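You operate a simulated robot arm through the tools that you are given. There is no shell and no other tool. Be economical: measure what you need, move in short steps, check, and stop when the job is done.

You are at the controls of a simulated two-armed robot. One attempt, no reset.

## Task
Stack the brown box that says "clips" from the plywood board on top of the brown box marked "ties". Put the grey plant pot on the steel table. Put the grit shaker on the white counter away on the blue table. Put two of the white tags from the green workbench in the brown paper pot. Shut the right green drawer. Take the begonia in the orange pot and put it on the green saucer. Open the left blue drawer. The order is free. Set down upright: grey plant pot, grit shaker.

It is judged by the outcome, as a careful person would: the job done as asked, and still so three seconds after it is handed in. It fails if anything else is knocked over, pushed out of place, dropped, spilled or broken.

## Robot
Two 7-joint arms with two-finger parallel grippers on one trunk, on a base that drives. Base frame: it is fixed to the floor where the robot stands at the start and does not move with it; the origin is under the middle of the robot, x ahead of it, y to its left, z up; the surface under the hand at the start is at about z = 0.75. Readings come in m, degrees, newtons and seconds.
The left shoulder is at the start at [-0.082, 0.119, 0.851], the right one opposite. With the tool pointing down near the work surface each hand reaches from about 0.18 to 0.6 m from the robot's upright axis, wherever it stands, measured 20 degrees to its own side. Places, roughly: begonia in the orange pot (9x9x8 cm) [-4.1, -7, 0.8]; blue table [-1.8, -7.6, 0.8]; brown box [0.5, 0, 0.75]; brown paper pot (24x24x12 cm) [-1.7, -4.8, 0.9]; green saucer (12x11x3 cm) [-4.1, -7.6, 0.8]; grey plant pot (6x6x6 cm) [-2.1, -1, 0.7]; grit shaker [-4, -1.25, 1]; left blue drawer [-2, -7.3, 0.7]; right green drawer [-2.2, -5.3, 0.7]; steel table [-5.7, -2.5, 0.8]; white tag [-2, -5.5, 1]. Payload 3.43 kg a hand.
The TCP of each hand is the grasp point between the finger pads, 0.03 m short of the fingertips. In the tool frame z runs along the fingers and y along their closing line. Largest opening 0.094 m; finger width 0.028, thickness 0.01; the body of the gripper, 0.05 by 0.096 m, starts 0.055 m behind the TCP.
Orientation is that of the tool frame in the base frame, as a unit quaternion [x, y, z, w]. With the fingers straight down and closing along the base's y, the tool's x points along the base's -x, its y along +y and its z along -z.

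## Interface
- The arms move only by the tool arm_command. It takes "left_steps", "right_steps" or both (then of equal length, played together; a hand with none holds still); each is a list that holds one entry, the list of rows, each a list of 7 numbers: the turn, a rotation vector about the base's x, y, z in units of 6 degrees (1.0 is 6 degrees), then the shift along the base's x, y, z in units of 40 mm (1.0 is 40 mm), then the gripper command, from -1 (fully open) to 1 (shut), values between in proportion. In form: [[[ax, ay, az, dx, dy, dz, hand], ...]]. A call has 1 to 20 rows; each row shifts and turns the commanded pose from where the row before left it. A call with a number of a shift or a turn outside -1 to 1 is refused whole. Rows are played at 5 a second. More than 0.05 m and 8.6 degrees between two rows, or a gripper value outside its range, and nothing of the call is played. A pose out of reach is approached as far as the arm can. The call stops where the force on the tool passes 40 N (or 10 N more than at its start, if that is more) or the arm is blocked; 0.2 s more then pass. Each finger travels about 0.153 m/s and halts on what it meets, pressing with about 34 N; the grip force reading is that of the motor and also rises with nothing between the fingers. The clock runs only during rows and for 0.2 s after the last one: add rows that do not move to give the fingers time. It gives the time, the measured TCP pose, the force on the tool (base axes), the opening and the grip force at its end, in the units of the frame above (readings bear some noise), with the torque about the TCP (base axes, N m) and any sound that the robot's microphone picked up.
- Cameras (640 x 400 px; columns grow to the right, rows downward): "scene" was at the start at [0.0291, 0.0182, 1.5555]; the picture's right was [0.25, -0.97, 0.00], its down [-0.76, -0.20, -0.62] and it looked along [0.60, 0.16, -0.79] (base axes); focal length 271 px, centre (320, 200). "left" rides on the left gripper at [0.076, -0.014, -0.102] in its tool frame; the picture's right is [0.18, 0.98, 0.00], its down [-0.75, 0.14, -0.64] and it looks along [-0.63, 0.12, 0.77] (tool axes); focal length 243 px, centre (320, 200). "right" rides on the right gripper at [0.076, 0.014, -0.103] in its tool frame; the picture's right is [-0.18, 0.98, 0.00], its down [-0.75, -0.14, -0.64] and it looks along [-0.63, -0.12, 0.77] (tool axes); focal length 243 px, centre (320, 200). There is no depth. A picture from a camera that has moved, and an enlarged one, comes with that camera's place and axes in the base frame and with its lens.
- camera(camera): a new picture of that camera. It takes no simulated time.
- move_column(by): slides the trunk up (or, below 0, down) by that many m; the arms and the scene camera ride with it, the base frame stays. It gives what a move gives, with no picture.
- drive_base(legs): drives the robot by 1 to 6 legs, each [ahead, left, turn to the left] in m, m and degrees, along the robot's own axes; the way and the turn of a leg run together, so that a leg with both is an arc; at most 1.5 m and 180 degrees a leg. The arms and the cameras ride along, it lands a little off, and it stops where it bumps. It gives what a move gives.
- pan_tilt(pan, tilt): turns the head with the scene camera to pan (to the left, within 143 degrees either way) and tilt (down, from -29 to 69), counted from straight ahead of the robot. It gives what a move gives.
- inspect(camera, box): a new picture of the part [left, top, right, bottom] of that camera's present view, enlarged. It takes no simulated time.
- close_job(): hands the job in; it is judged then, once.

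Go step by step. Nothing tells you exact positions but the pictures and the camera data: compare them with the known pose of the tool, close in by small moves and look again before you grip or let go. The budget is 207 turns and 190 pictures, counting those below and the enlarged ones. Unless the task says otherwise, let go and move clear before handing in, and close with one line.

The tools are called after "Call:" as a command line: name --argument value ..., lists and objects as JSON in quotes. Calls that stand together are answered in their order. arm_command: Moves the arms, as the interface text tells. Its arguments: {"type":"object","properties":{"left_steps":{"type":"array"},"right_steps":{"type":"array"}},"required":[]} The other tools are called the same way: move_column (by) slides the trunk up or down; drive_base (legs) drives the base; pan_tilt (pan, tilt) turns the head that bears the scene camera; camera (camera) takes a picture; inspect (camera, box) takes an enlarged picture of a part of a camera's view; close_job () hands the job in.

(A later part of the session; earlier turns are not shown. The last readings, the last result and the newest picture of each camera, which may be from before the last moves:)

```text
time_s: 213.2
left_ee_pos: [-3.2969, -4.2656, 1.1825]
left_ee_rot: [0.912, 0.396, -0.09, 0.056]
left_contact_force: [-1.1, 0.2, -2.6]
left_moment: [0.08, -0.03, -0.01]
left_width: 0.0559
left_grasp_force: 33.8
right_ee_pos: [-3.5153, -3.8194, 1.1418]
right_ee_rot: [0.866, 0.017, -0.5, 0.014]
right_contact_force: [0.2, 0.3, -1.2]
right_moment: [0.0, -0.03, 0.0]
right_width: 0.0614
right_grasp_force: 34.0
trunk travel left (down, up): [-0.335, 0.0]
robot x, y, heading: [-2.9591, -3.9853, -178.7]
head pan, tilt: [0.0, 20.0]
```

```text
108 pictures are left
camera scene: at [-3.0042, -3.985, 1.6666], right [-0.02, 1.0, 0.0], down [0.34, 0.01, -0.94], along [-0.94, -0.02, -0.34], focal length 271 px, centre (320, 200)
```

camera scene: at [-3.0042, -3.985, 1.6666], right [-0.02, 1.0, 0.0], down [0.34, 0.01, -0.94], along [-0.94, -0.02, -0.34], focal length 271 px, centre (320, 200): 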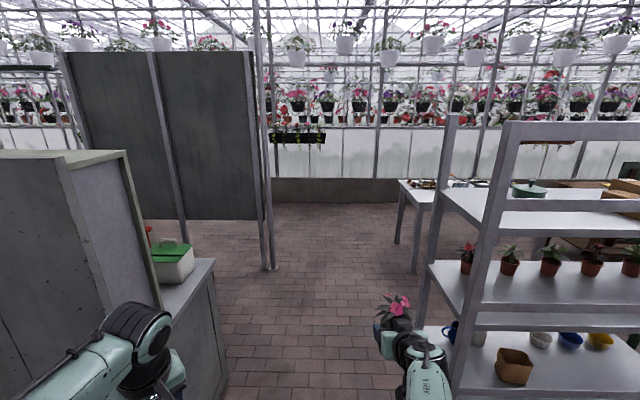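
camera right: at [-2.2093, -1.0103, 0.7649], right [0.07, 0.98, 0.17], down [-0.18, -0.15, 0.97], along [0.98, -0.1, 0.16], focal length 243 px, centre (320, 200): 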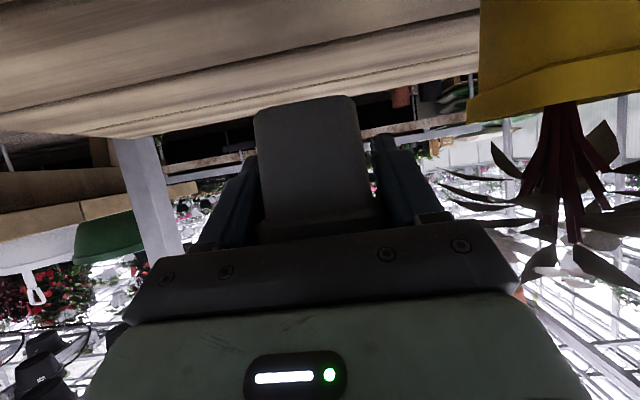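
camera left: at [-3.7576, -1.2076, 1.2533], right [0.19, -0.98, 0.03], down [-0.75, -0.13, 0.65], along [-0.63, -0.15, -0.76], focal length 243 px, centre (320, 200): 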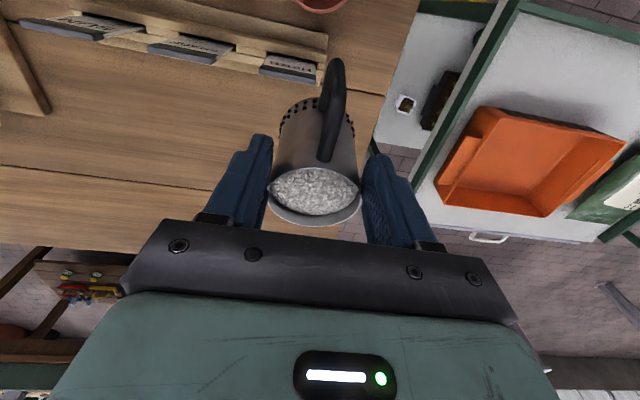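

The way through is clear. I'll check the shaker grip, then pass through the gap.

Call:
camera --camera "left"

Call:
drive_base --legs '[[0.95, -0.06, -1.3], [0.95, 0, 0], [0, -1.35, 0]]'

Call:
pan_tilt --pan 0 --tilt 40

Call:
camera --camera "scene"

Call:
camera --camera "left"

```text
107 pictures are left
camera left: at [-3.2446, -4.1852, 1.2653], right [0.84, -0.54, -0.01], down [-0.33, -0.52, 0.79], along [-0.43, -0.66, -0.61], focal length 243 px, centre (320, 200)
```

left: 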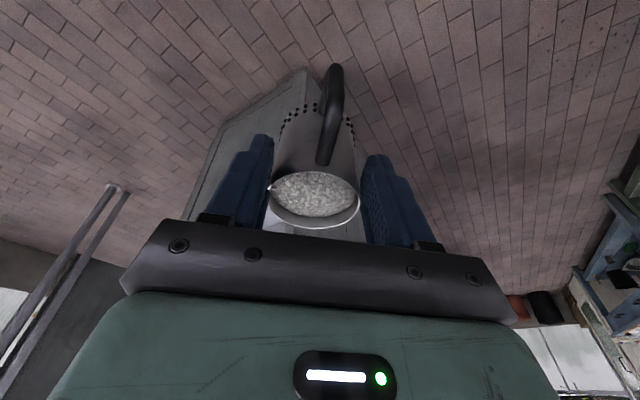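

```text
time_s: 234.5
left_ee_pos: [-5.2209, -2.8478, 1.1821]
left_ee_rot: [0.92, 0.376, -0.09, 0.054]
left_contact_force: [0.0, -0.3, -2.7]
left_moment: [0.03, -0.04, -0.01]
left_width: 0.0553
left_grasp_force: 34.5
right_ee_pos: [-5.4195, -2.3909, 1.1412]
right_ee_rot: [0.866, -0.001, -0.5, 0.003]
right_contact_force: [-0.5, 0.5, -1.4]
right_moment: [0.04, 0.01, 0.01]
right_width: 0.0616
right_grasp_force: 34.0
trunk travel left (down, up): [-0.335, 0.0]
robot x, y, heading: [-4.8655, -2.5762, 178.5]
head pan, tilt: [0.0, 20.0]
```

```text
time_s: 235.4
left_ee_pos: [-5.2212, -2.846, 1.1829]
left_ee_rot: [0.92, 0.376, -0.091, 0.054]
left_contact_force: [-1.0, -0.2, -2.3]
left_moment: [0.08, -0.02, 0.0]
left_width: 0.0555
left_grasp_force: 34.2
right_ee_pos: [-5.42, -2.3909, 1.141]
right_ee_rot: [0.866, -0.001, -0.5, 0.003]
right_contact_force: [-0.4, -0.1, -1.7]
right_moment: [-0.04, 0.01, 0.01]
right_width: 0.0617
right_grasp_force: 34.0
trunk travel left (down, up): [-0.335, 0.0]
robot x, y, heading: [-4.8668, -2.5801, 178.8]
head pan, tilt: [0.0, 40.0]
```

```text
106 pictures are left
camera scene: at [-4.9076, -2.5786, 1.6352], right [0.02, 1.0, 0.0], down [0.64, -0.01, -0.77], along [-0.77, 0.02, -0.64], focal length 271 px, centre (320, 200)
```

scene: 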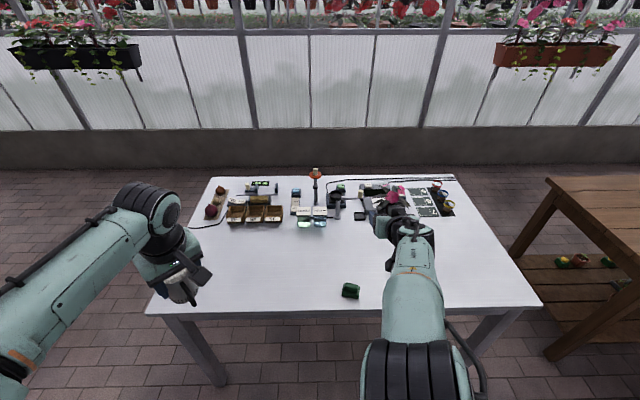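

```text
105 pictures are left
camera left: at [-5.1644, -2.7682, 1.2652], right [0.82, -0.57, -0.01], down [-0.35, -0.51, 0.79], along [-0.46, -0.64, -0.61], focal length 243 px, centre (320, 200)
```

left: 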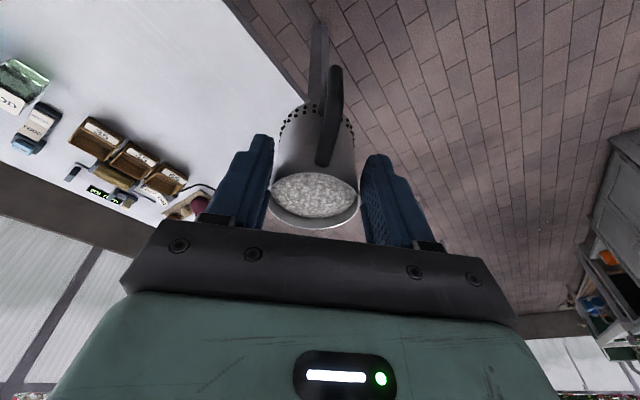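

I'm at the steel table. Its front edge is at x ≈ -5.36, with free space right of the small green item. I'll set the pot at about (-5.47, -2.32), starting by lowering the trunk.

Call:
arm_command --right_steps '[[[0, 0, 0, -0.3, 0.6, 0, 1], [0, 0, 0, -0.3, 0.6, 0, 1], [0, 0, 0, 0, 0.6, 0, 1], [0, 0, 0, 0, 0, 0, 1]]]'

Call:
move_column --by -0.24

Call:
camera --camera "right"

Call:
camera --camera "scene"

```text
time_s: 236.4
left_ee_pos: [-5.2213, -2.8466, 1.1826]
left_ee_rot: [0.921, 0.376, -0.09, 0.054]
left_contact_force: [0.0, -0.5, -2.1]
left_moment: [0.07, -0.04, -0.04]
left_width: 0.0557
left_grasp_force: 34.0
right_ee_pos: [-5.4448, -2.3207, 1.1408]
right_ee_rot: [0.867, -0.001, -0.499, 0.003]
right_contact_force: [0.2, -0.6, -2.1]
right_moment: [0.02, 0.04, 0.04]
right_width: 0.0615
right_grasp_force: 33.4
trunk travel left (down, up): [-0.335, 0.0]
robot x, y, heading: [-4.8655, -2.5823, 179.0]
head pan, tilt: [0.0, 40.0]
```

```text
time_s: 238.9
left_ee_pos: [-5.22, -2.8473, 0.9438]
left_ee_rot: [0.92, 0.377, -0.09, 0.054]
left_contact_force: [0.2, 0.0, -3.3]
left_moment: [0.03, -0.05, -0.01]
left_width: 0.0557
left_grasp_force: 34.0
right_ee_pos: [-5.4444, -2.3195, 0.9005]
right_ee_rot: [0.866, -0.001, -0.5, 0.003]
right_contact_force: [0.2, 0.2, -1.5]
right_moment: [0.0, -0.05, -0.02]
right_width: 0.0617
right_grasp_force: 34.0
trunk travel left (down, up): [-0.095, 0.24]
robot x, y, heading: [-4.8661, -2.5776, 178.4]
head pan, tilt: [0.0, 40.0]
```

```text
104 pictures are left
camera right: at [-5.3175, -2.3323, 0.8865], right [-0.09, -0.98, 0.17], down [0.18, 0.15, 0.97], along [-0.98, 0.12, 0.16], focal length 243 px, centre (320, 200)
```

right: 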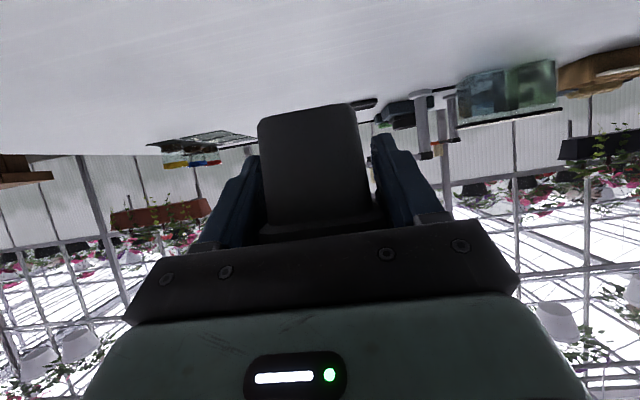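

```text
103 pictures are left
camera scene: at [-4.9308, -2.5781, 1.3885], right [0.02, 1.0, 0.0], down [0.64, -0.01, -0.77], along [-0.77, 0.02, -0.64], focal length 271 px, centre (320, 200)
```

scene: 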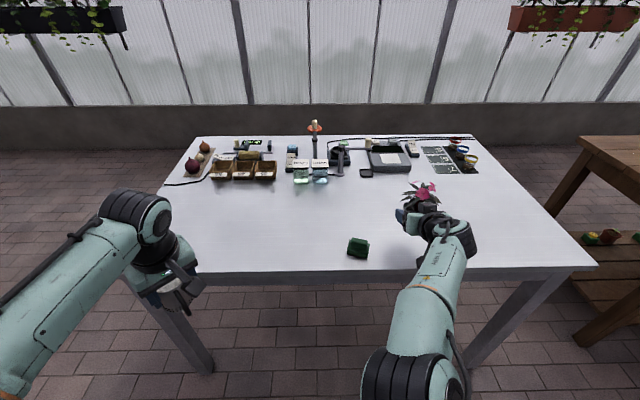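

I'll lower in stages, watching the vertical force.

Call:
arm_command --right_steps '[[[0, 0, 0, 0, 0, -0.4, 1], [0, 0, 0, 0, 0, -0.4, 1], [0, 0, 0, 0, 0, -0.3, 1], [0, 0, 0, 0, 0, 0, 1]]]'

Call:
camera --camera "right"

Call:
inspect --camera "scene" --box '[360, 160, 500, 270]'

```text
time_s: 239.9
left_ee_pos: [-5.2209, -2.8463, 0.9427]
left_ee_rot: [0.92, 0.377, -0.09, 0.054]
left_contact_force: [0.3, -0.7, -1.8]
left_moment: [0.04, -0.02, 0.0]
left_width: 0.0557
left_grasp_force: 34.1
right_ee_pos: [-5.4436, -2.3202, 0.859]
right_ee_rot: [0.867, -0.001, -0.499, 0.003]
right_contact_force: [0.1, 0.6, -0.3]
right_moment: [0.01, 0.02, 0.0]
right_width: 0.0616
right_grasp_force: 33.9
right hand out of reach, approached as far as the arm can: row 3
trunk travel left (down, up): [-0.095, 0.24]
robot x, y, heading: [-4.8683, -2.5789, 179.2]
head pan, tilt: [0.0, 40.0]
```

```text
102 pictures are left
camera right: at [-5.3168, -2.3341, 0.8444], right [-0.09, -0.98, 0.17], down [0.18, 0.15, 0.97], along [-0.98, 0.12, 0.16], focal length 243 px, centre (320, 200)
```

right: 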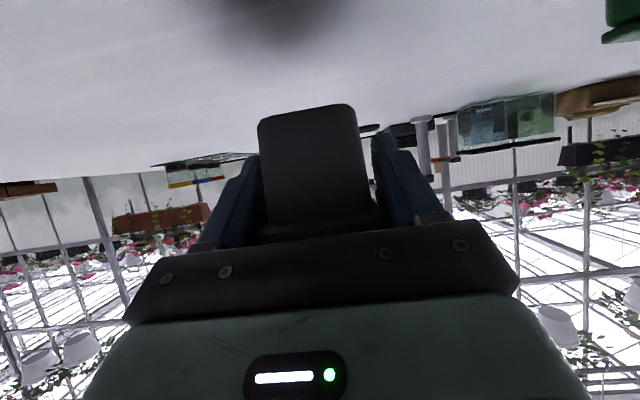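

```text
3.64 times, centred on (430, 215) of scene
camera zoom: at [-4.9309, -2.578, 1.3884], right [0.02, 1.0, 0.0], down [0.64, -0.01, -0.77], along [-0.77, 0.02, -0.64], focal length 984 px, centre (-80, 146)
```

zoom: 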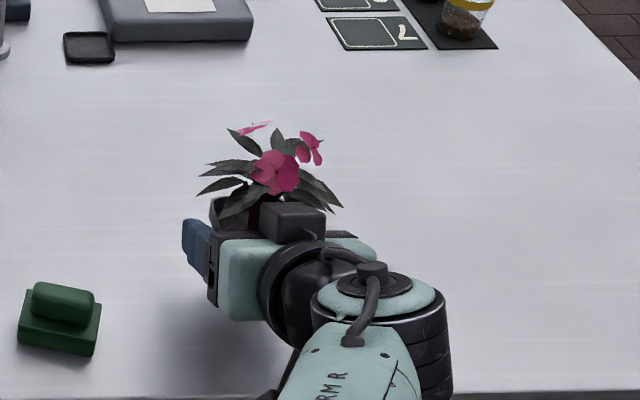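

Call:
move_column --by -0.025

Call:
camera --camera "right"

```text
time_s: 240.6
left_ee_pos: [-5.2205, -2.8476, 0.9172]
left_ee_rot: [0.92, 0.377, -0.091, 0.053]
left_contact_force: [-0.3, -0.1, -2.4]
left_moment: [0.04, -0.02, 0.02]
left_width: 0.0556
left_grasp_force: 34.5
right_ee_pos: [-5.4454, -2.3232, 0.8361]
right_ee_rot: [0.866, -0.001, -0.5, 0.003]
right_contact_force: [-2.9, -0.5, 5.4]
right_moment: [0.17, 0.22, 0.07]
right_width: 0.0614
right_grasp_force: 34.5
trunk travel left (down, up): [-0.07, 0.265]
robot x, y, heading: [-4.8652, -2.5762, 178.8]
head pan, tilt: [0.0, 40.0]
```

```text
100 pictures are left
camera right: at [-5.3179, -2.3355, 0.8208], right [-0.09, -0.98, 0.17], down [0.18, 0.15, 0.97], along [-0.98, 0.12, 0.16], focal length 243 px, centre (320, 200)
```

right: 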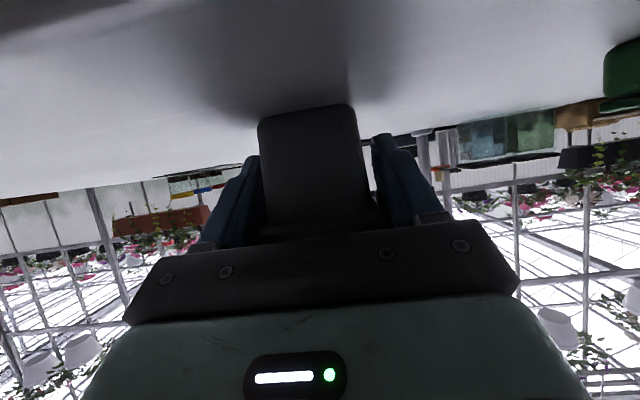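

The pot has touched down (+7 N). I'll release and draw straight back.

Call:
arm_command --right_steps '[[[0, 0, 0, 0, 0, 0, 0.3], [0, 0, 0, 0, 0, 0, -0.3], [0, 0, 0, 0, 0, 0, -1], [0, 0, 0, 0, 0, 0, -1], [0, 0, 0, 0.3, 0, 0.05, -1], [0, 0, 0, 0.5, 0, 0.1, -1], [0, 0, 0, 0.6, 0, 0.2, -1], [0, 0, 0, 0.6, 0, 0.3, -1]]]'

Call:
camera --camera "scene"

Call:
camera --camera "right"

```text
time_s: 242.4
left_ee_pos: [-5.2206, -2.8467, 0.9187]
left_ee_rot: [0.921, 0.375, -0.091, 0.054]
left_contact_force: [-0.2, 0.6, -2.4]
left_moment: [0.03, -0.01, 0.02]
left_width: 0.0556
left_grasp_force: 34.1
right_ee_pos: [-5.3624, -2.3208, 0.8615]
right_ee_rot: [0.867, -0.001, -0.499, 0.003]
right_contact_force: [0.1, 0.6, 0.4]
right_moment: [0.0, 0.01, 0.0]
right_width: 0.0941
right_grasp_force: 0.0
trunk travel left (down, up): [-0.07, 0.265]
robot x, y, heading: [-4.8695, -2.5776, 178.6]
head pan, tilt: [0.0, 40.0]
```

```text
99 pictures are left
camera scene: at [-4.9391, -2.5778, 1.3603], right [0.02, 1.0, 0.0], down [0.64, -0.01, -0.77], along [-0.77, 0.02, -0.64], focal length 271 px, centre (320, 200)
```

scene: 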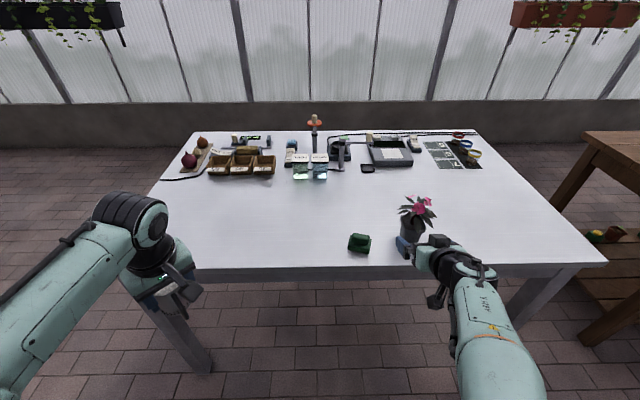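

```text
98 pictures are left
camera right: at [-5.236, -2.3338, 0.8478], right [-0.09, -0.98, 0.17], down [0.18, 0.15, 0.97], along [-0.98, 0.12, 0.16], focal length 243 px, centre (320, 200)
```

right: 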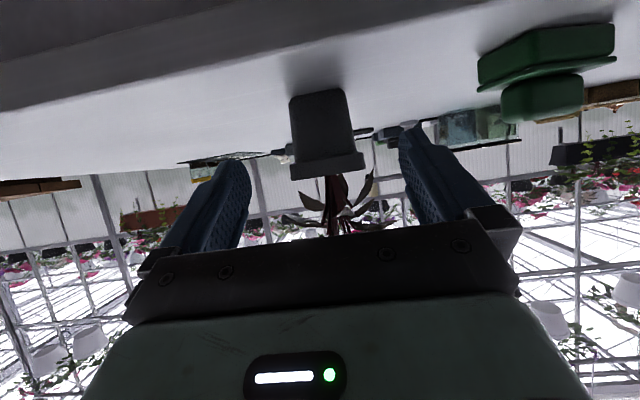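

The pot stands upright on the steel table. I'll retract and untilt the right hand, raise the trunk, and go back through the gap to the main aisle.

Call:
drive_base --legs '[[-0.12, 0, 0]]'

Call:
move_column --by 0.22

Call:
arm_command --right_steps '[[[0, -1, 0, 0.3, 0, 0.2, -1], [0, -1, 0, 0.3, 0, 0.2, -1], [0, -1, 0, 0.3, 0, 0.2, -1], [0, -1, 0, 0.3, 0, 0.2, -1], [0, -1, 0, 0.3, 0, 0, -1], [0, -1, 0, 0.3, 0, 0, -1], [0, -1, 0, 0.3, -0.2, 0, -1], [0, -1, 0, 0.3, -0.2, 0, -1], [0, -1, 0, 0, -0.2, 0, -1], [0, -1, 0, 0, 0, 0, -1]]]'

Call:
drive_base --legs '[[0, 1.38, 1.3], [-0.9, 0, 0], [-0.9, 0, 0]]'

```text
time_s: 243.6
left_ee_pos: [-5.1011, -2.849, 0.9164]
left_ee_rot: [0.92, 0.376, -0.091, 0.054]
left_contact_force: [0.3, -0.2, -1.5]
left_moment: [0.05, 0.0, 0.03]
left_width: 0.0556
left_grasp_force: 33.9
right_ee_pos: [-5.2418, -2.3236, 0.8633]
right_ee_rot: [0.865, -0.001, -0.501, 0.003]
right_contact_force: [-0.7, -0.4, 0.2]
right_moment: [0.0, -0.01, 0.05]
right_width: 0.0942
right_grasp_force: 0.1
trunk travel left (down, up): [-0.07, 0.265]
robot x, y, heading: [-4.7508, -2.5819, 179.0]
head pan, tilt: [0.0, 40.0]
```

```text
time_s: 245.9
left_ee_pos: [-5.0994, -2.8493, 1.1361]
left_ee_rot: [0.92, 0.377, -0.091, 0.054]
left_contact_force: [0.0, 0.0, -2.6]
left_moment: [0.08, -0.03, -0.03]
left_width: 0.0557
left_grasp_force: 34.6
right_ee_pos: [-5.2432, -2.3237, 1.0829]
right_ee_rot: [0.867, 0.0, -0.499, 0.003]
right_contact_force: [0.2, -0.5, -0.7]
right_moment: [-0.03, 0.01, -0.01]
right_width: 0.0941
right_grasp_force: 0.0
trunk travel left (down, up): [-0.29, 0.045]
robot x, y, heading: [-4.7498, -2.5798, 178.8]
head pan, tilt: [0.0, 40.0]
```

```text
time_s: 248.2
left_ee_pos: [-5.1013, -2.8494, 1.1367]
left_ee_rot: [0.92, 0.376, -0.091, 0.054]
left_contact_force: [-0.5, 0.0, -3.0]
left_moment: [0.04, -0.04, 0.0]
left_width: 0.0555
left_grasp_force: 33.6
right_ee_pos: [-5.1493, -2.3476, 1.1141]
right_ee_rot: [1.0, -0.003, 0.001, 0.003]
right_contact_force: [0.6, 0.7, -0.5]
right_moment: [0.0, -0.01, 0.01]
right_width: 0.0939
right_grasp_force: 0.0
trunk travel left (down, up): [-0.29, 0.045]
robot x, y, heading: [-4.7466, -2.5784, 179.0]
head pan, tilt: [0.0, 40.0]
```

```text
time_s: 269.4
left_ee_pos: [-3.3068, -4.2875, 1.1373]
left_ee_rot: [0.925, 0.365, -0.092, 0.053]
left_contact_force: [-0.3, -0.1, -1.7]
left_moment: [0.07, -0.08, -0.02]
left_width: 0.0089
left_grasp_force: 34.0
right_ee_pos: [-3.3398, -3.7837, 1.116]
right_ee_rot: [1.0, -0.015, 0.001, 0.003]
right_contact_force: [-0.3, -0.7, 0.2]
right_moment: [-0.01, -0.03, 0.0]
right_width: 0.094
right_grasp_force: 0.1
trunk travel left (down, up): [-0.29, 0.045]
robot x, y, heading: [-2.9433, -4.0304, 177.2]
head pan, tilt: [0.0, 40.0]
```

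The left grip width fell to 0.009, so the shaker may have slipped. I'll check right away.

Call:
camera --camera "left"

Call:
camera --camera "scene"

```text
97 pictures are left
camera left: at [-3.2479, -4.2095, 1.2203], right [0.8, -0.59, -0.01], down [-0.36, -0.5, 0.79], along [-0.47, -0.63, -0.61], focal length 243 px, centre (320, 200)
```

left: 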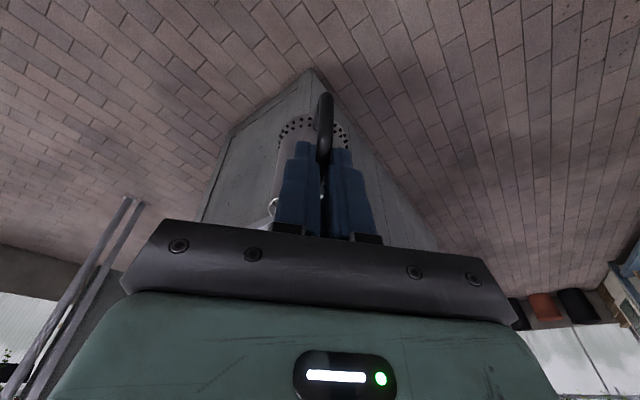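

```text
96 pictures are left
camera scene: at [-2.9866, -4.0269, 1.5886], right [0.05, 1.0, 0.0], down [0.64, -0.03, -0.77], along [-0.77, 0.04, -0.64], focal length 271 px, centre (320, 200)
```

scene: 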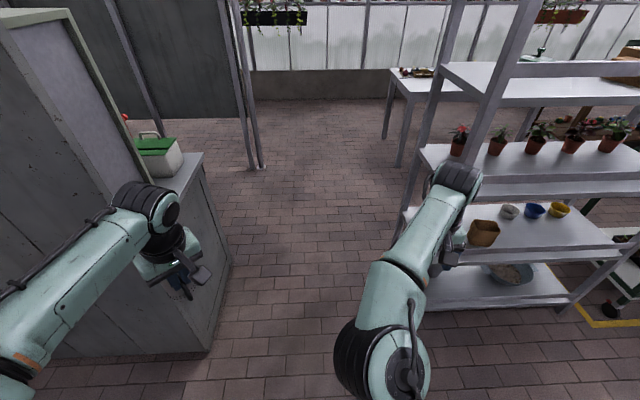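

Call:
inspect --camera "left" --box '[240, 70, 400, 250]'

Call:
inspect --camera "scene" --box '[120, 200, 240, 310]'

```text
2.22 times, centred on (320, 160) of left
camera zoom: at [-3.2479, -4.2095, 1.2203], right [0.8, -0.59, -0.01], down [-0.36, -0.5, 0.79], along [-0.47, -0.63, -0.61], focal length 539 px, centre (320, 289)
```

zoom: 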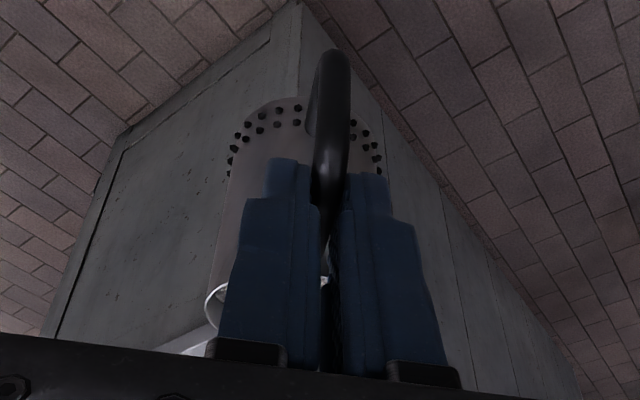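

```text
3.64 times, centred on (180, 255) of scene
camera zoom: at [-2.9866, -4.0269, 1.5886], right [0.05, 1.0, 0.0], down [0.64, -0.03, -0.77], along [-0.77, 0.04, -0.64], focal length 984 px, centre (829, 0)
```

zoom: 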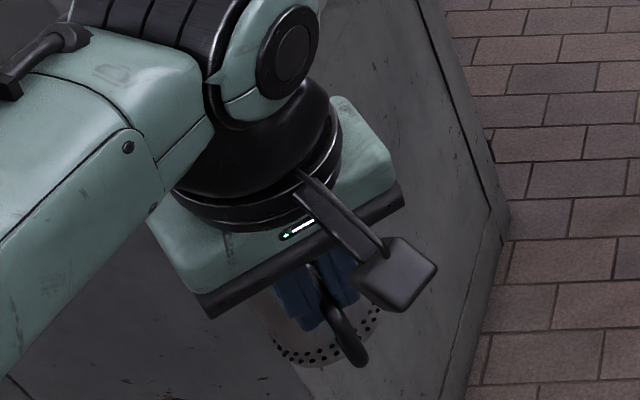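

The mug has slid so that it now hangs upright by its handle, pinched firmly. I'll take it straight to the blue table now, starting with a turn to face down the aisle.

Call:
drive_base --legs '[[0, 0, 92.8]]'

Call:
pan_tilt --pan 0 --tilt 25

Call:
camera --camera "scene"

Call:
camera --camera "left"

```text
time_s: 273.7
left_ee_pos: [-2.6686, -4.3747, 1.1378]
left_ee_rot: [0.372, 0.922, -0.024, 0.103]
left_contact_force: [-0.6, -0.9, -3.1]
left_moment: [0.07, 0.06, 0.01]
left_width: 0.0085
left_grasp_force: 34.4
right_ee_pos: [-3.1692, -4.4359, 1.1143]
right_ee_rot: [0.699, 0.715, 0.003, 0.0]
right_contact_force: [0.0, 0.1, -0.6]
right_moment: [-0.04, 0.03, 0.02]
right_width: 0.0941
right_grasp_force: 0.1
trunk travel left (down, up): [-0.29, 0.045]
robot x, y, heading: [-2.9449, -4.0265, -89.6]
head pan, tilt: [0.0, 40.0]
```

```text
time_s: 274.5
left_ee_pos: [-2.6674, -4.3745, 1.1367]
left_ee_rot: [0.373, 0.922, -0.025, 0.102]
left_contact_force: [0.7, -0.3, -2.0]
left_moment: [0.05, 0.09, 0.02]
left_width: 0.0085
left_grasp_force: 33.6
right_ee_pos: [-3.1684, -4.4354, 1.1145]
right_ee_rot: [0.699, 0.715, 0.003, 0.002]
right_contact_force: [0.0, 0.9, 0.3]
right_moment: [-0.04, 0.01, -0.02]
right_width: 0.094
right_grasp_force: 0.1
trunk travel left (down, up): [-0.29, 0.045]
robot x, y, heading: [-2.9491, -4.027, -89.6]
head pan, tilt: [0.0, 25.0]
```

```text
93 pictures are left
camera scene: at [-2.9454, -4.0769, 1.6119], right [-1.0, -0.01, 0.0], down [0.0, 0.42, -0.91], along [0.01, -0.91, -0.42], focal length 271 px, centre (320, 200)
```

scene: 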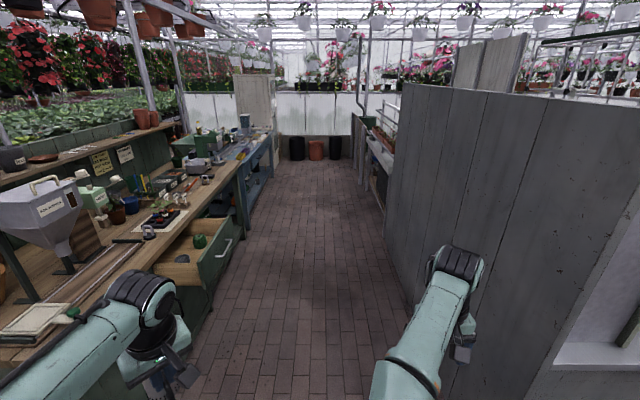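

```text
92 pictures are left
camera left: at [-2.7494, -4.3207, 1.2202], right [0.55, 0.83, -0.01], down [0.52, -0.33, 0.79], along [0.66, -0.44, -0.61], focal length 243 px, centre (320, 200)
```

left: 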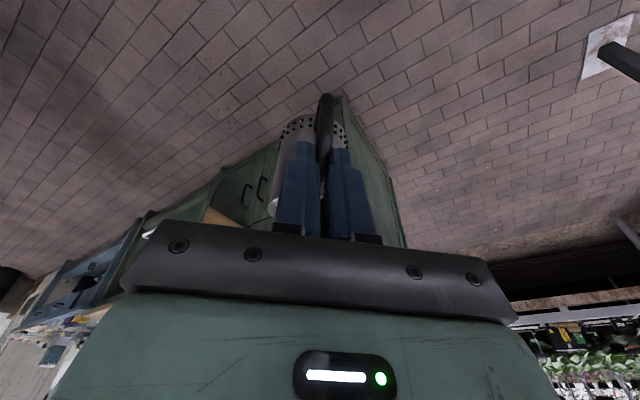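

The aisle is clear; the open drawer reaches x ≈ -2.43. I'll drive down to the blue table.

Call:
drive_base --legs '[[1.1, 0.0, 0], [1.1, 0.05, 0], [1.1, 0, 0], [0, 0, 89.6]]'

Call:
pan_tilt --pan 0 --tilt 40

Call:
camera --camera "scene"

Call:
camera --camera "left"

```text
time_s: 294.6
left_ee_pos: [-2.4823, -7.0793, 1.1374]
left_ee_rot: [-0.4, 0.911, 0.057, 0.089]
left_contact_force: [0.0, -0.1, -2.1]
left_moment: [-0.07, 0.03, -0.01]
left_width: 0.0087
left_grasp_force: 33.9
right_ee_pos: [-2.4093, -7.5792, 1.1145]
right_ee_rot: [-0.022, 1.0, 0.002, -0.001]
right_contact_force: [0.2, -0.8, -0.3]
right_moment: [0.01, -0.01, 0.01]
right_width: 0.0937
right_grasp_force: 0.0
trunk travel left (down, up): [-0.29, 0.045]
robot x, y, heading: [-2.8233, -7.3684, 1.6]
head pan, tilt: [0.0, 25.0]
```

```text
time_s: 295.4
left_ee_pos: [-2.4824, -7.0804, 1.1379]
left_ee_rot: [-0.4, 0.91, 0.056, 0.089]
left_contact_force: [-0.3, 0.5, -2.2]
left_moment: [-0.08, 0.1, -0.02]
left_width: 0.0084
left_grasp_force: 33.7
right_ee_pos: [-2.4083, -7.5794, 1.1145]
right_ee_rot: [-0.023, 1.0, 0.003, -0.002]
right_contact_force: [0.4, -0.6, -0.3]
right_moment: [-0.03, 0.03, -0.01]
right_width: 0.0941
right_grasp_force: 0.0
trunk travel left (down, up): [-0.29, 0.045]
robot x, y, heading: [-2.8186, -7.3673, 1.8]
head pan, tilt: [0.0, 40.0]
```

```text
91 pictures are left
camera scene: at [-2.7801, -7.3645, 1.5887], right [0.03, -1.0, 0.0], down [-0.64, -0.02, -0.77], along [0.77, 0.02, -0.64], focal length 271 px, centre (320, 200)
```

scene: 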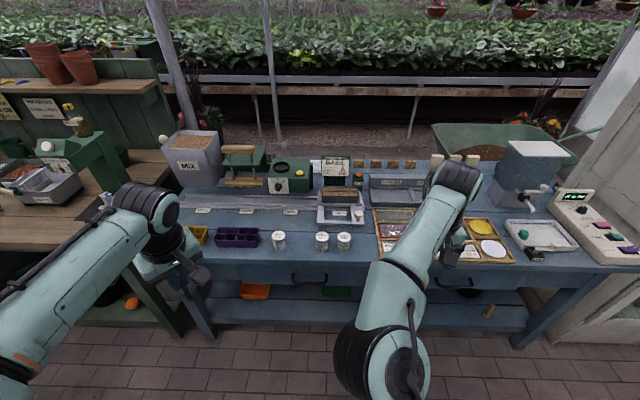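

```text
90 pictures are left
camera left: at [-2.5341, -7.1626, 1.2202], right [-0.85, 0.53, -0.01], down [0.32, 0.52, 0.79], along [0.42, 0.67, -0.62], focal length 243 px, centre (320, 200)
```

left: 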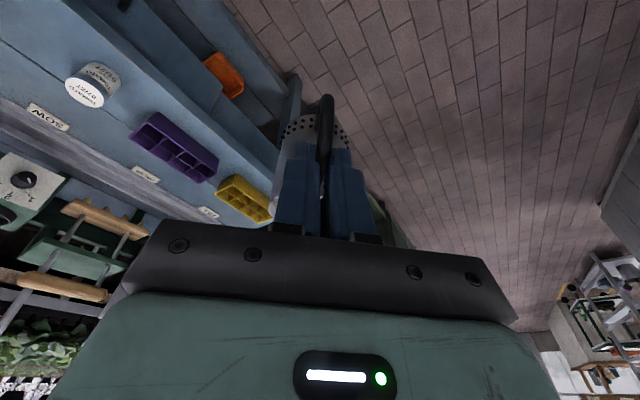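

The blue table is crowded along its front. I'll zoom in to find a free spot and see the drawers.

Call:
inspect --camera "scene" --box '[180, 190, 400, 310]'

Call:
inspect --camera "scene" --box '[380, 150, 640, 310]'

```text
2.91 times, centred on (290, 250) of scene
camera zoom: at [-2.7801, -7.3645, 1.5887], right [0.03, -1.0, 0.0], down [-0.64, -0.02, -0.77], along [0.77, 0.02, -0.64], focal length 787 px, centre (407, 54)
```

zoom: 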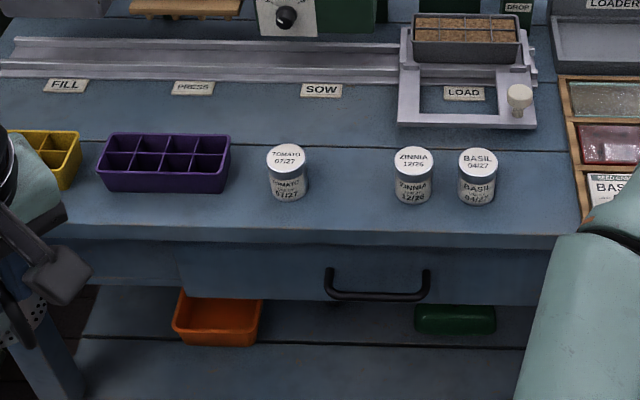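

```text
2.46 times, centred on (510, 230) of scene
camera zoom: at [-2.7801, -7.3645, 1.5887], right [0.03, -1.0, 0.0], down [-0.64, -0.02, -0.77], along [0.77, 0.02, -0.64], focal length 666 px, centre (-148, 126)
```

zoom: 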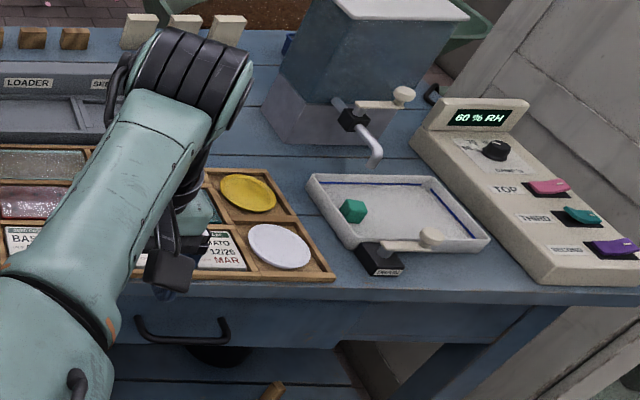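

A free gap about 11 cm wide lies between the "tomato" and "zinnia" jars at (-2.08, -7.27). I'll yaw the left hand so the handle points at me, retract the right hand, then drive closer.

Call:
arm_command --left_steps '[[[0, 0, -1, 0, 0, 0, 1], [0, 0, -1, 0, 0, 0, 1], [0, 0, -1, 0, 0, 0, 1], [0, 0, -1, 0, 0, 0, 1], [0, 0, -1, 0, 0, 0, 1], [0, 0, -1, 0, 0, 0, 1], [0, 0, -1, 0, 0, 0, 1], [0, 0, -0.9, 0, 0, 0, 1], [0, 0, 0, 0, 0, 0, 1]]]' --right_steps '[[[0, 0, 0, -0.5, -0.3, 0, -1], [0, 0, 0, -0.5, -0.3, 0, -1], [0, 0, 0, -0.5, -0.3, 0, -1], [0, 0, 0, -0.5, 0, 0, -1], [0, 0, 0, -0.5, 0, 0, -1], [0, 0, 0, -0.5, 0, 0, -1], [0, 0, 0, 0, 0, 0, -1], [0, 0, 0, 0, 0, 0, -1], [0, 0, 0, 0, 0, 0, -1]]]'

Call:
drive_base --legs '[[0.25, 0, -1.7]]'

Call:
pan_tilt --pan 10 --tilt 50

Call:
camera --camera "scene"

Call:
camera --camera "left"

```text
time_s: 297.4
left_ee_pos: [-2.4825, -7.0794, 1.1372]
left_ee_rot: [0.001, 0.994, 0.015, 0.105]
left_contact_force: [-0.4, -1.0, -2.2]
left_moment: [0.02, 0.06, 0.0]
left_width: 0.0087
left_grasp_force: 33.3
right_ee_pos: [-2.5312, -7.6126, 1.1156]
right_ee_rot: [-0.023, 1.0, 0.002, -0.001]
right_contact_force: [0.3, -0.4, 0.3]
right_moment: [0.02, 0.02, 0.02]
right_width: 0.0941
right_grasp_force: 0.0
trunk travel left (down, up): [-0.29, 0.045]
robot x, y, heading: [-2.8189, -7.3674, 1.7]
head pan, tilt: [0.0, 40.0]
```

```text
time_s: 299.2
left_ee_pos: [-2.228, -7.0887, 1.1372]
left_ee_rot: [0.019, 0.994, 0.013, 0.105]
left_contact_force: [0.3, 0.7, -1.3]
left_moment: [0.01, 0.08, 0.0]
left_width: 0.0085
left_grasp_force: 34.3
right_ee_pos: [-2.2946, -7.6204, 1.1157]
right_ee_rot: [-0.004, 1.0, 0.003, 0.0]
right_contact_force: [-0.1, -0.4, -0.1]
right_moment: [0.0, 0.02, -0.02]
right_width: 0.094
right_grasp_force: 0.1
trunk travel left (down, up): [-0.29, 0.045]
robot x, y, heading: [-2.5728, -7.3612, -0.2]
head pan, tilt: [0.0, 40.0]
```

```text
time_s: 299.9
left_ee_pos: [-2.2274, -7.0891, 1.1372]
left_ee_rot: [0.019, 0.994, 0.014, 0.105]
left_contact_force: [-0.3, 0.0, -1.8]
left_moment: [-0.02, 0.12, 0.0]
left_width: 0.0086
left_grasp_force: 34.3
right_ee_pos: [-2.2954, -7.6196, 1.1168]
right_ee_rot: [-0.004, 1.0, 0.003, -0.001]
right_contact_force: [0.2, 0.1, -0.4]
right_moment: [0.02, 0.0, 0.01]
right_width: 0.0939
right_grasp_force: 0.0
trunk travel left (down, up): [-0.29, 0.045]
robot x, y, heading: [-2.5764, -7.3623, -0.8]
head pan, tilt: [10.0, 50.0]
```

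```text
87 pictures are left
camera scene: at [-2.5442, -7.3497, 1.5745], right [0.17, -0.99, 0.0], down [-0.76, -0.13, -0.64], along [0.63, 0.11, -0.77], focal length 271 px, centre (320, 200)
```

scene: 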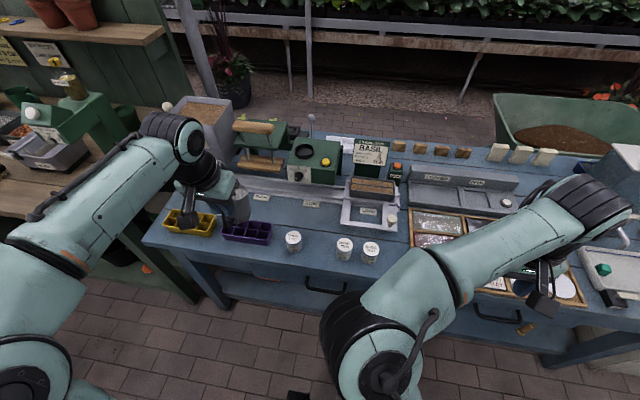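

```text
86 pictures are left
camera left: at [-2.3241, -7.1035, 1.2202], right [-0.15, 0.99, -0.01], down [0.61, 0.1, 0.79], along [0.78, 0.11, -0.62], focal length 243 px, centre (320, 200)
```

left: 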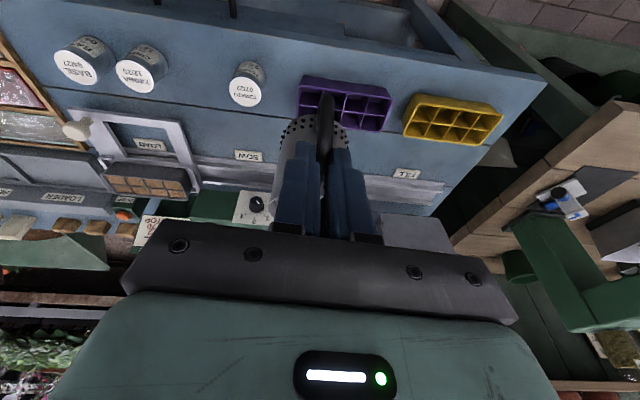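

Jars are at y −7.186 and −7.339, so I'm aiming for a mug centre of (-2.08, -7.262). I'll move over it and come down part-way.

Call:
arm_command --left_steps '[[[0, 0, 0, 0.5, -0.8, 0, 1], [0, 0, 0, 0.5, -0.8, 0, 1], [0, 0, 0, 0.5, -0.8, 0, 1], [0, 0, 0, 0.5, -0.8, 0, 1], [0, 0, 0, 0.5, -0.8, -0.5, 1], [0, 0, 0, 0.3, -0.3, -0.7, 1], [0, 0, 0, 0, 0, -0.8, 1], [0, 0, 0, 0, 0, -0.8, 1], [0, 0, 0, 0, 0, 0, 1]]]'

Call:
camera --camera "left"

Call:
inspect --camera "scene" --box '[220, 140, 420, 290]'

```text
time_s: 301.9
left_ee_pos: [-2.1173, -7.2615, 1.0223]
left_ee_rot: [0.018, 0.994, 0.014, 0.105]
left_contact_force: [-0.2, 0.5, -2.5]
left_moment: [0.0, 0.08, 0.04]
left_width: 0.0086
left_grasp_force: 33.9
right_ee_pos: [-2.2967, -7.6204, 1.1157]
right_ee_rot: [-0.005, 1.0, 0.002, 0.0]
right_contact_force: [-0.5, 0.4, -0.7]
right_moment: [0.0, -0.01, -0.01]
right_width: 0.094
right_grasp_force: 0.0
trunk travel left (down, up): [-0.29, 0.045]
robot x, y, heading: [-2.5756, -7.3618, -0.5]
head pan, tilt: [10.0, 50.0]
```

```text
85 pictures are left
camera left: at [-2.213, -7.2756, 1.1058], right [-0.15, 0.99, -0.01], down [0.61, 0.1, 0.79], along [0.78, 0.11, -0.61], focal length 243 px, centre (320, 200)
```

left: 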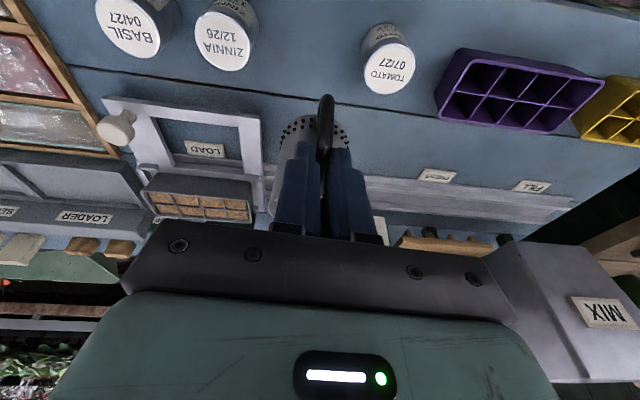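

```text
2.67 times, centred on (320, 215) of scene
camera zoom: at [-2.5445, -7.3497, 1.5744], right [0.17, -0.99, 0.0], down [-0.76, -0.13, -0.64], along [0.63, 0.11, -0.77], focal length 722 px, centre (320, 160)
```

zoom: 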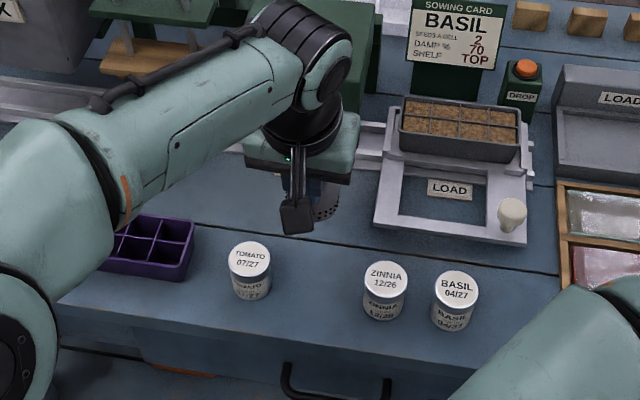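

Jar tops are at z 0.85, the gap centre is y −7.271, and the mug hangs roughly 9 cm below the TCP. I'll lower further and look again.

Call:
arm_command --left_steps '[[[0, 0, 0, 0.25, -0.15, -0.5, 1], [0, 0, 0, 0.25, -0.1, -0.6, 1], [0, 0, 0, 0, 0, -0.6, 1], [0, 0, 0, 0, 0, -0.4, 1], [0, 0, 0, 0, 0, 0, 1]]]'

Call:
camera --camera "left"

Call:
inspect --camera "scene" --box '[260, 170, 380, 260]'

```text
time_s: 303.1
left_ee_pos: [-2.0949, -7.2728, 0.9396]
left_ee_rot: [0.018, 0.994, 0.013, 0.105]
left_contact_force: [-0.7, 0.7, -1.2]
left_moment: [0.0, 0.09, -0.03]
left_width: 0.0087
left_grasp_force: 33.9
right_ee_pos: [-2.295, -7.621, 1.1163]
right_ee_rot: [-0.004, 1.0, 0.003, -0.001]
right_contact_force: [0.2, 0.8, -0.3]
right_moment: [0.03, 0.02, 0.0]
right_width: 0.094
right_grasp_force: 0.0
trunk travel left (down, up): [-0.29, 0.045]
robot x, y, heading: [-2.5759, -7.3637, -0.6]
head pan, tilt: [10.0, 50.0]
```

```text
83 pictures are left
camera left: at [-2.1923, -7.2876, 1.0226], right [-0.15, 0.99, -0.01], down [0.61, 0.1, 0.79], along [0.78, 0.11, -0.61], focal length 243 px, centre (320, 200)
```

left: 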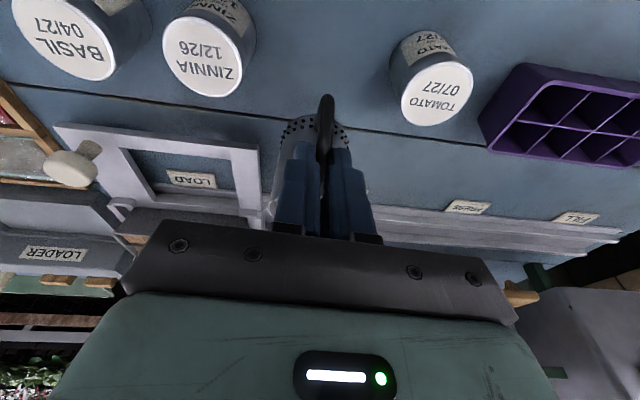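

```text
4.44 times, centred on (320, 215) of scene
camera zoom: at [-2.5443, -7.3497, 1.5744], right [0.17, -0.99, 0.0], down [-0.76, -0.13, -0.64], along [0.63, 0.11, -0.77], focal length 1203 px, centre (320, 133)
```

zoom: 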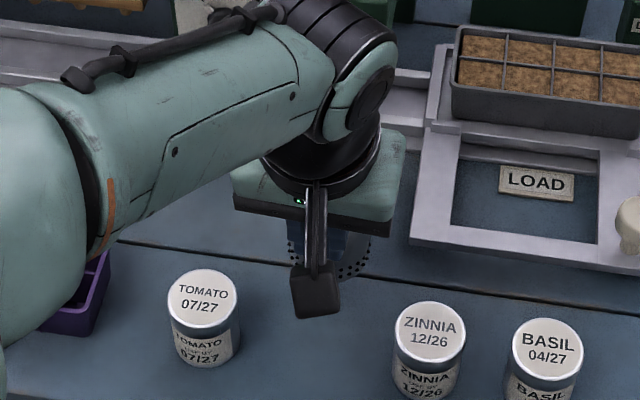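

Call:
arm_command --left_steps '[[[0, 0, 0, 0, 0, -0.5, 1], [0, 0, 0, 0, 0, -0.5, 1], [0, 0, 0, 0, 0, -0.3, 1], [0, 0, 0, 0, 0, 0, 1]]]'

Call:
camera --camera "left"

Call:
inspect --camera "scene" --box '[260, 170, 380, 260]'

```text
time_s: 304.1
left_ee_pos: [-2.0969, -7.2719, 0.8905]
left_ee_rot: [0.018, 0.994, 0.014, 0.107]
left_contact_force: [-6.0, 0.9, 16.9]
left_moment: [-0.04, -0.83, 0.03]
left_width: 0.009
left_grasp_force: 34.0
right_ee_pos: [-2.2974, -7.6206, 1.116]
right_ee_rot: [-0.005, 1.0, 0.003, 0.0]
right_contact_force: [0.1, -0.5, 0.5]
right_moment: [0.01, 0.03, 0.0]
right_width: 0.094
right_grasp_force: 0.0
trunk travel left (down, up): [-0.29, 0.045]
robot x, y, heading: [-2.5741, -7.3614, -0.4]
head pan, tilt: [10.0, 50.0]
```

```text
81 pictures are left
camera left: at [-2.194, -7.2866, 0.9731], right [-0.15, 0.99, -0.01], down [0.6, 0.1, 0.79], along [0.78, 0.11, -0.61], focal length 243 px, centre (320, 200)
```

left: 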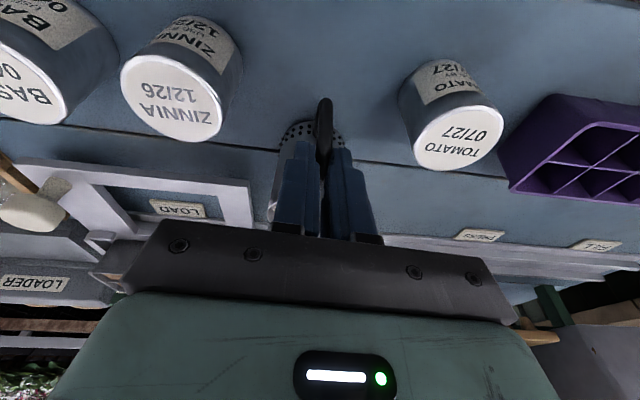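

```text
4.44 times, centred on (320, 215) of scene
camera zoom: at [-2.5469, -7.3499, 1.5746], right [0.17, -0.99, 0.0], down [-0.75, -0.13, -0.64], along [0.63, 0.11, -0.77], focal length 1203 px, centre (320, 133)
```

zoom: 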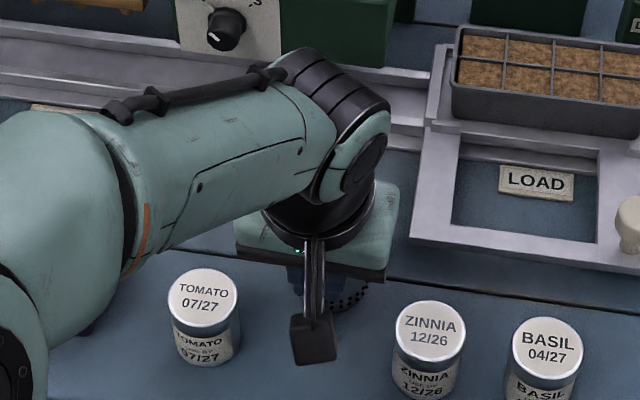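

The mug has touched down at about 17 N, far edge first, so it's sagging slightly. I'll press a few more millimetres to square it, then open just enough to free the handle.

Call:
arm_command --left_steps '[[[0, 0, 0, 0, 0, -0.06, 1], [0, 0, 0, 0, 0, -0.06, 1], [0, 0, 0, 0, 0, 0, 1]]]'

Call:
inspect --camera "left" --box '[240, 70, 400, 250]'

```text
time_s: 304.9
left_ee_pos: [-2.0968, -7.272, 0.8849]
left_ee_rot: [0.018, 0.994, 0.014, 0.106]
left_contact_force: [-6.7, 2.4, 14.8]
left_moment: [0.0, -0.69, 0.06]
left_width: 0.0083
left_grasp_force: 34.0
right_ee_pos: [-2.2965, -7.621, 1.1169]
right_ee_rot: [-0.004, 1.0, 0.002, 0.001]
right_contact_force: [0.5, -0.5, -0.2]
right_moment: [0.02, -0.03, 0.03]
right_width: 0.094
right_grasp_force: 0.0
trunk travel left (down, up): [-0.29, 0.045]
robot x, y, heading: [-2.5777, -7.3596, 0.1]
head pan, tilt: [10.0, 50.0]
```

```text
2.22 times, centred on (320, 160) of left
camera zoom: at [-2.1932, -7.2859, 0.967], right [-0.15, 0.99, -0.01], down [0.61, 0.1, 0.79], along [0.78, 0.11, -0.61], focal length 539 px, centre (320, 289)
```

zoom: 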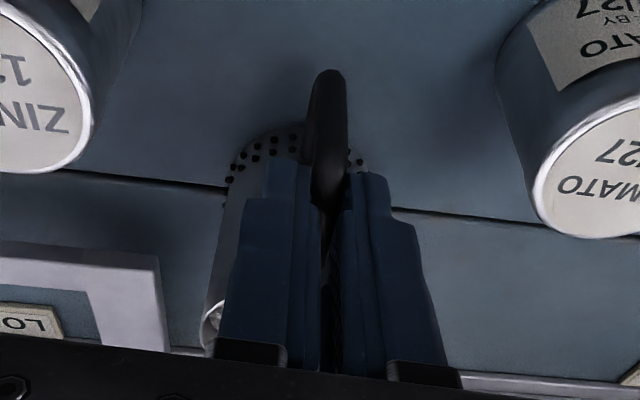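

The mug rotates toward flat as I press. I'll keep going in small steps.

Call:
arm_command --left_steps '[[[0, 0, 0, 0, 0, -0.06, 1], [0, 0, 0, 0, 0, -0.06, 1], [0, 0, 0, 0, 0, -0.06, 1], [0, 0, 0, 0, 0, 0, 1]]]'

Call:
inspect --camera "left" --box '[240, 70, 400, 250]'

```text
time_s: 305.9
left_ee_pos: [-2.098, -7.2718, 0.8802]
left_ee_rot: [0.019, 0.994, 0.014, 0.107]
left_contact_force: [-6.1, 1.2, 31.7]
left_moment: [-0.01, -0.28, 0.0]
left_width: 0.0088
left_grasp_force: 33.8
right_ee_pos: [-2.2991, -7.6197, 1.1161]
right_ee_rot: [-0.005, 1.0, 0.003, 0.001]
right_contact_force: [-0.2, 0.6, -0.7]
right_moment: [-0.01, -0.03, -0.02]
right_width: 0.0942
right_grasp_force: 0.0
trunk travel left (down, up): [-0.29, 0.045]
robot x, y, heading: [-2.5747, -7.3608, -0.0]
head pan, tilt: [10.0, 50.0]
```

```text
2.22 times, centred on (320, 160) of left
camera zoom: at [-2.1944, -7.2858, 0.9626], right [-0.15, 0.99, -0.01], down [0.6, 0.1, 0.79], along [0.78, 0.11, -0.61], focal length 539 px, centre (320, 289)
```

zoom: 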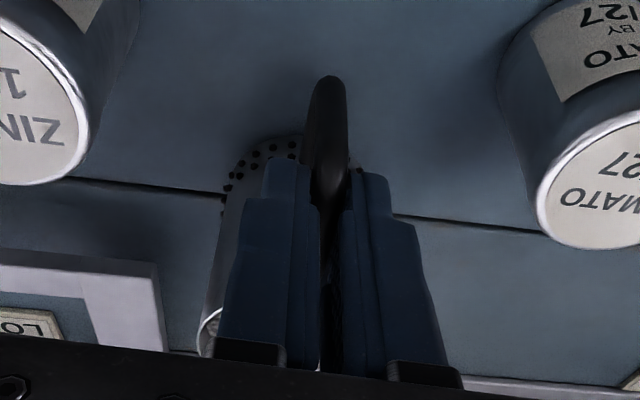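

The reaction is now under the mug's centre, so it sits flat. I'll ease the load, open slightly, and withdraw upward.

Call:
arm_command --left_steps '[[[0, 0, 0, 0, 0, 0.05, 1], [0, 0, 0, 0, 0, 0, 0.75], [0, 0, 0, 0, 0, 0, 0.6], [0, 0, 0, 0, 0, 0, 0.45], [0, 0, 0, 0, 0, 0, 0.4], [0, 0, 0, 0, 0, 0, 0.4]]]'

Call:
camera --camera "left"

Call:
inspect --camera "scene" --box '[260, 170, 380, 260]'

```text
time_s: 307.3
left_ee_pos: [-2.0962, -7.2695, 0.8806]
left_ee_rot: [0.018, 0.994, 0.014, 0.104]
left_contact_force: [0.0, 1.1, -0.1]
left_moment: [-0.02, -0.02, 0.01]
left_width: 0.0282
left_grasp_force: 0.0
right_ee_pos: [-2.2946, -7.6197, 1.1161]
right_ee_rot: [-0.005, 1.0, 0.003, -0.001]
right_contact_force: [0.1, 0.8, 0.3]
right_moment: [-0.02, 0.01, 0.04]
right_width: 0.0939
right_grasp_force: 0.1
trunk travel left (down, up): [-0.29, 0.045]
robot x, y, heading: [-2.5768, -7.3616, -0.4]
head pan, tilt: [10.0, 50.0]
```

```text
77 pictures are left
camera left: at [-2.1925, -7.2851, 0.9623], right [-0.15, 0.99, -0.01], down [0.61, 0.1, 0.79], along [0.78, 0.11, -0.61], focal length 243 px, centre (320, 200)
```

left: 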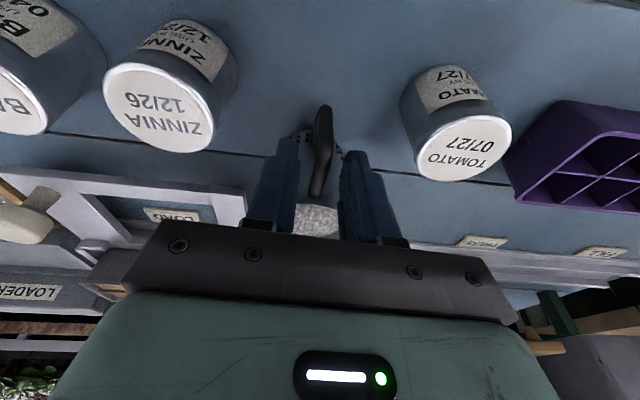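

```text
4.44 times, centred on (320, 215) of scene
camera zoom: at [-2.5444, -7.3497, 1.5744], right [0.17, -0.99, 0.0], down [-0.76, -0.13, -0.64], along [0.63, 0.11, -0.77], focal length 1203 px, centre (320, 133)
```

zoom: 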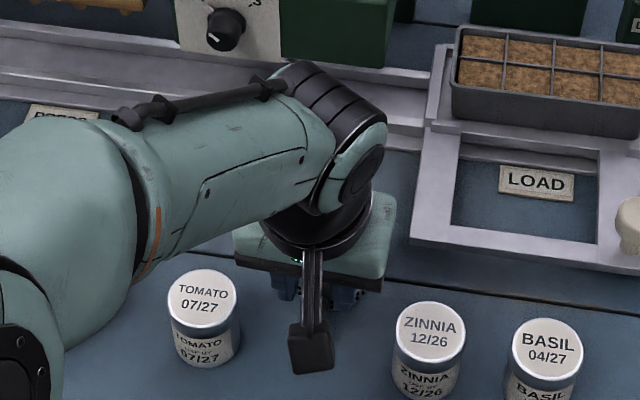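

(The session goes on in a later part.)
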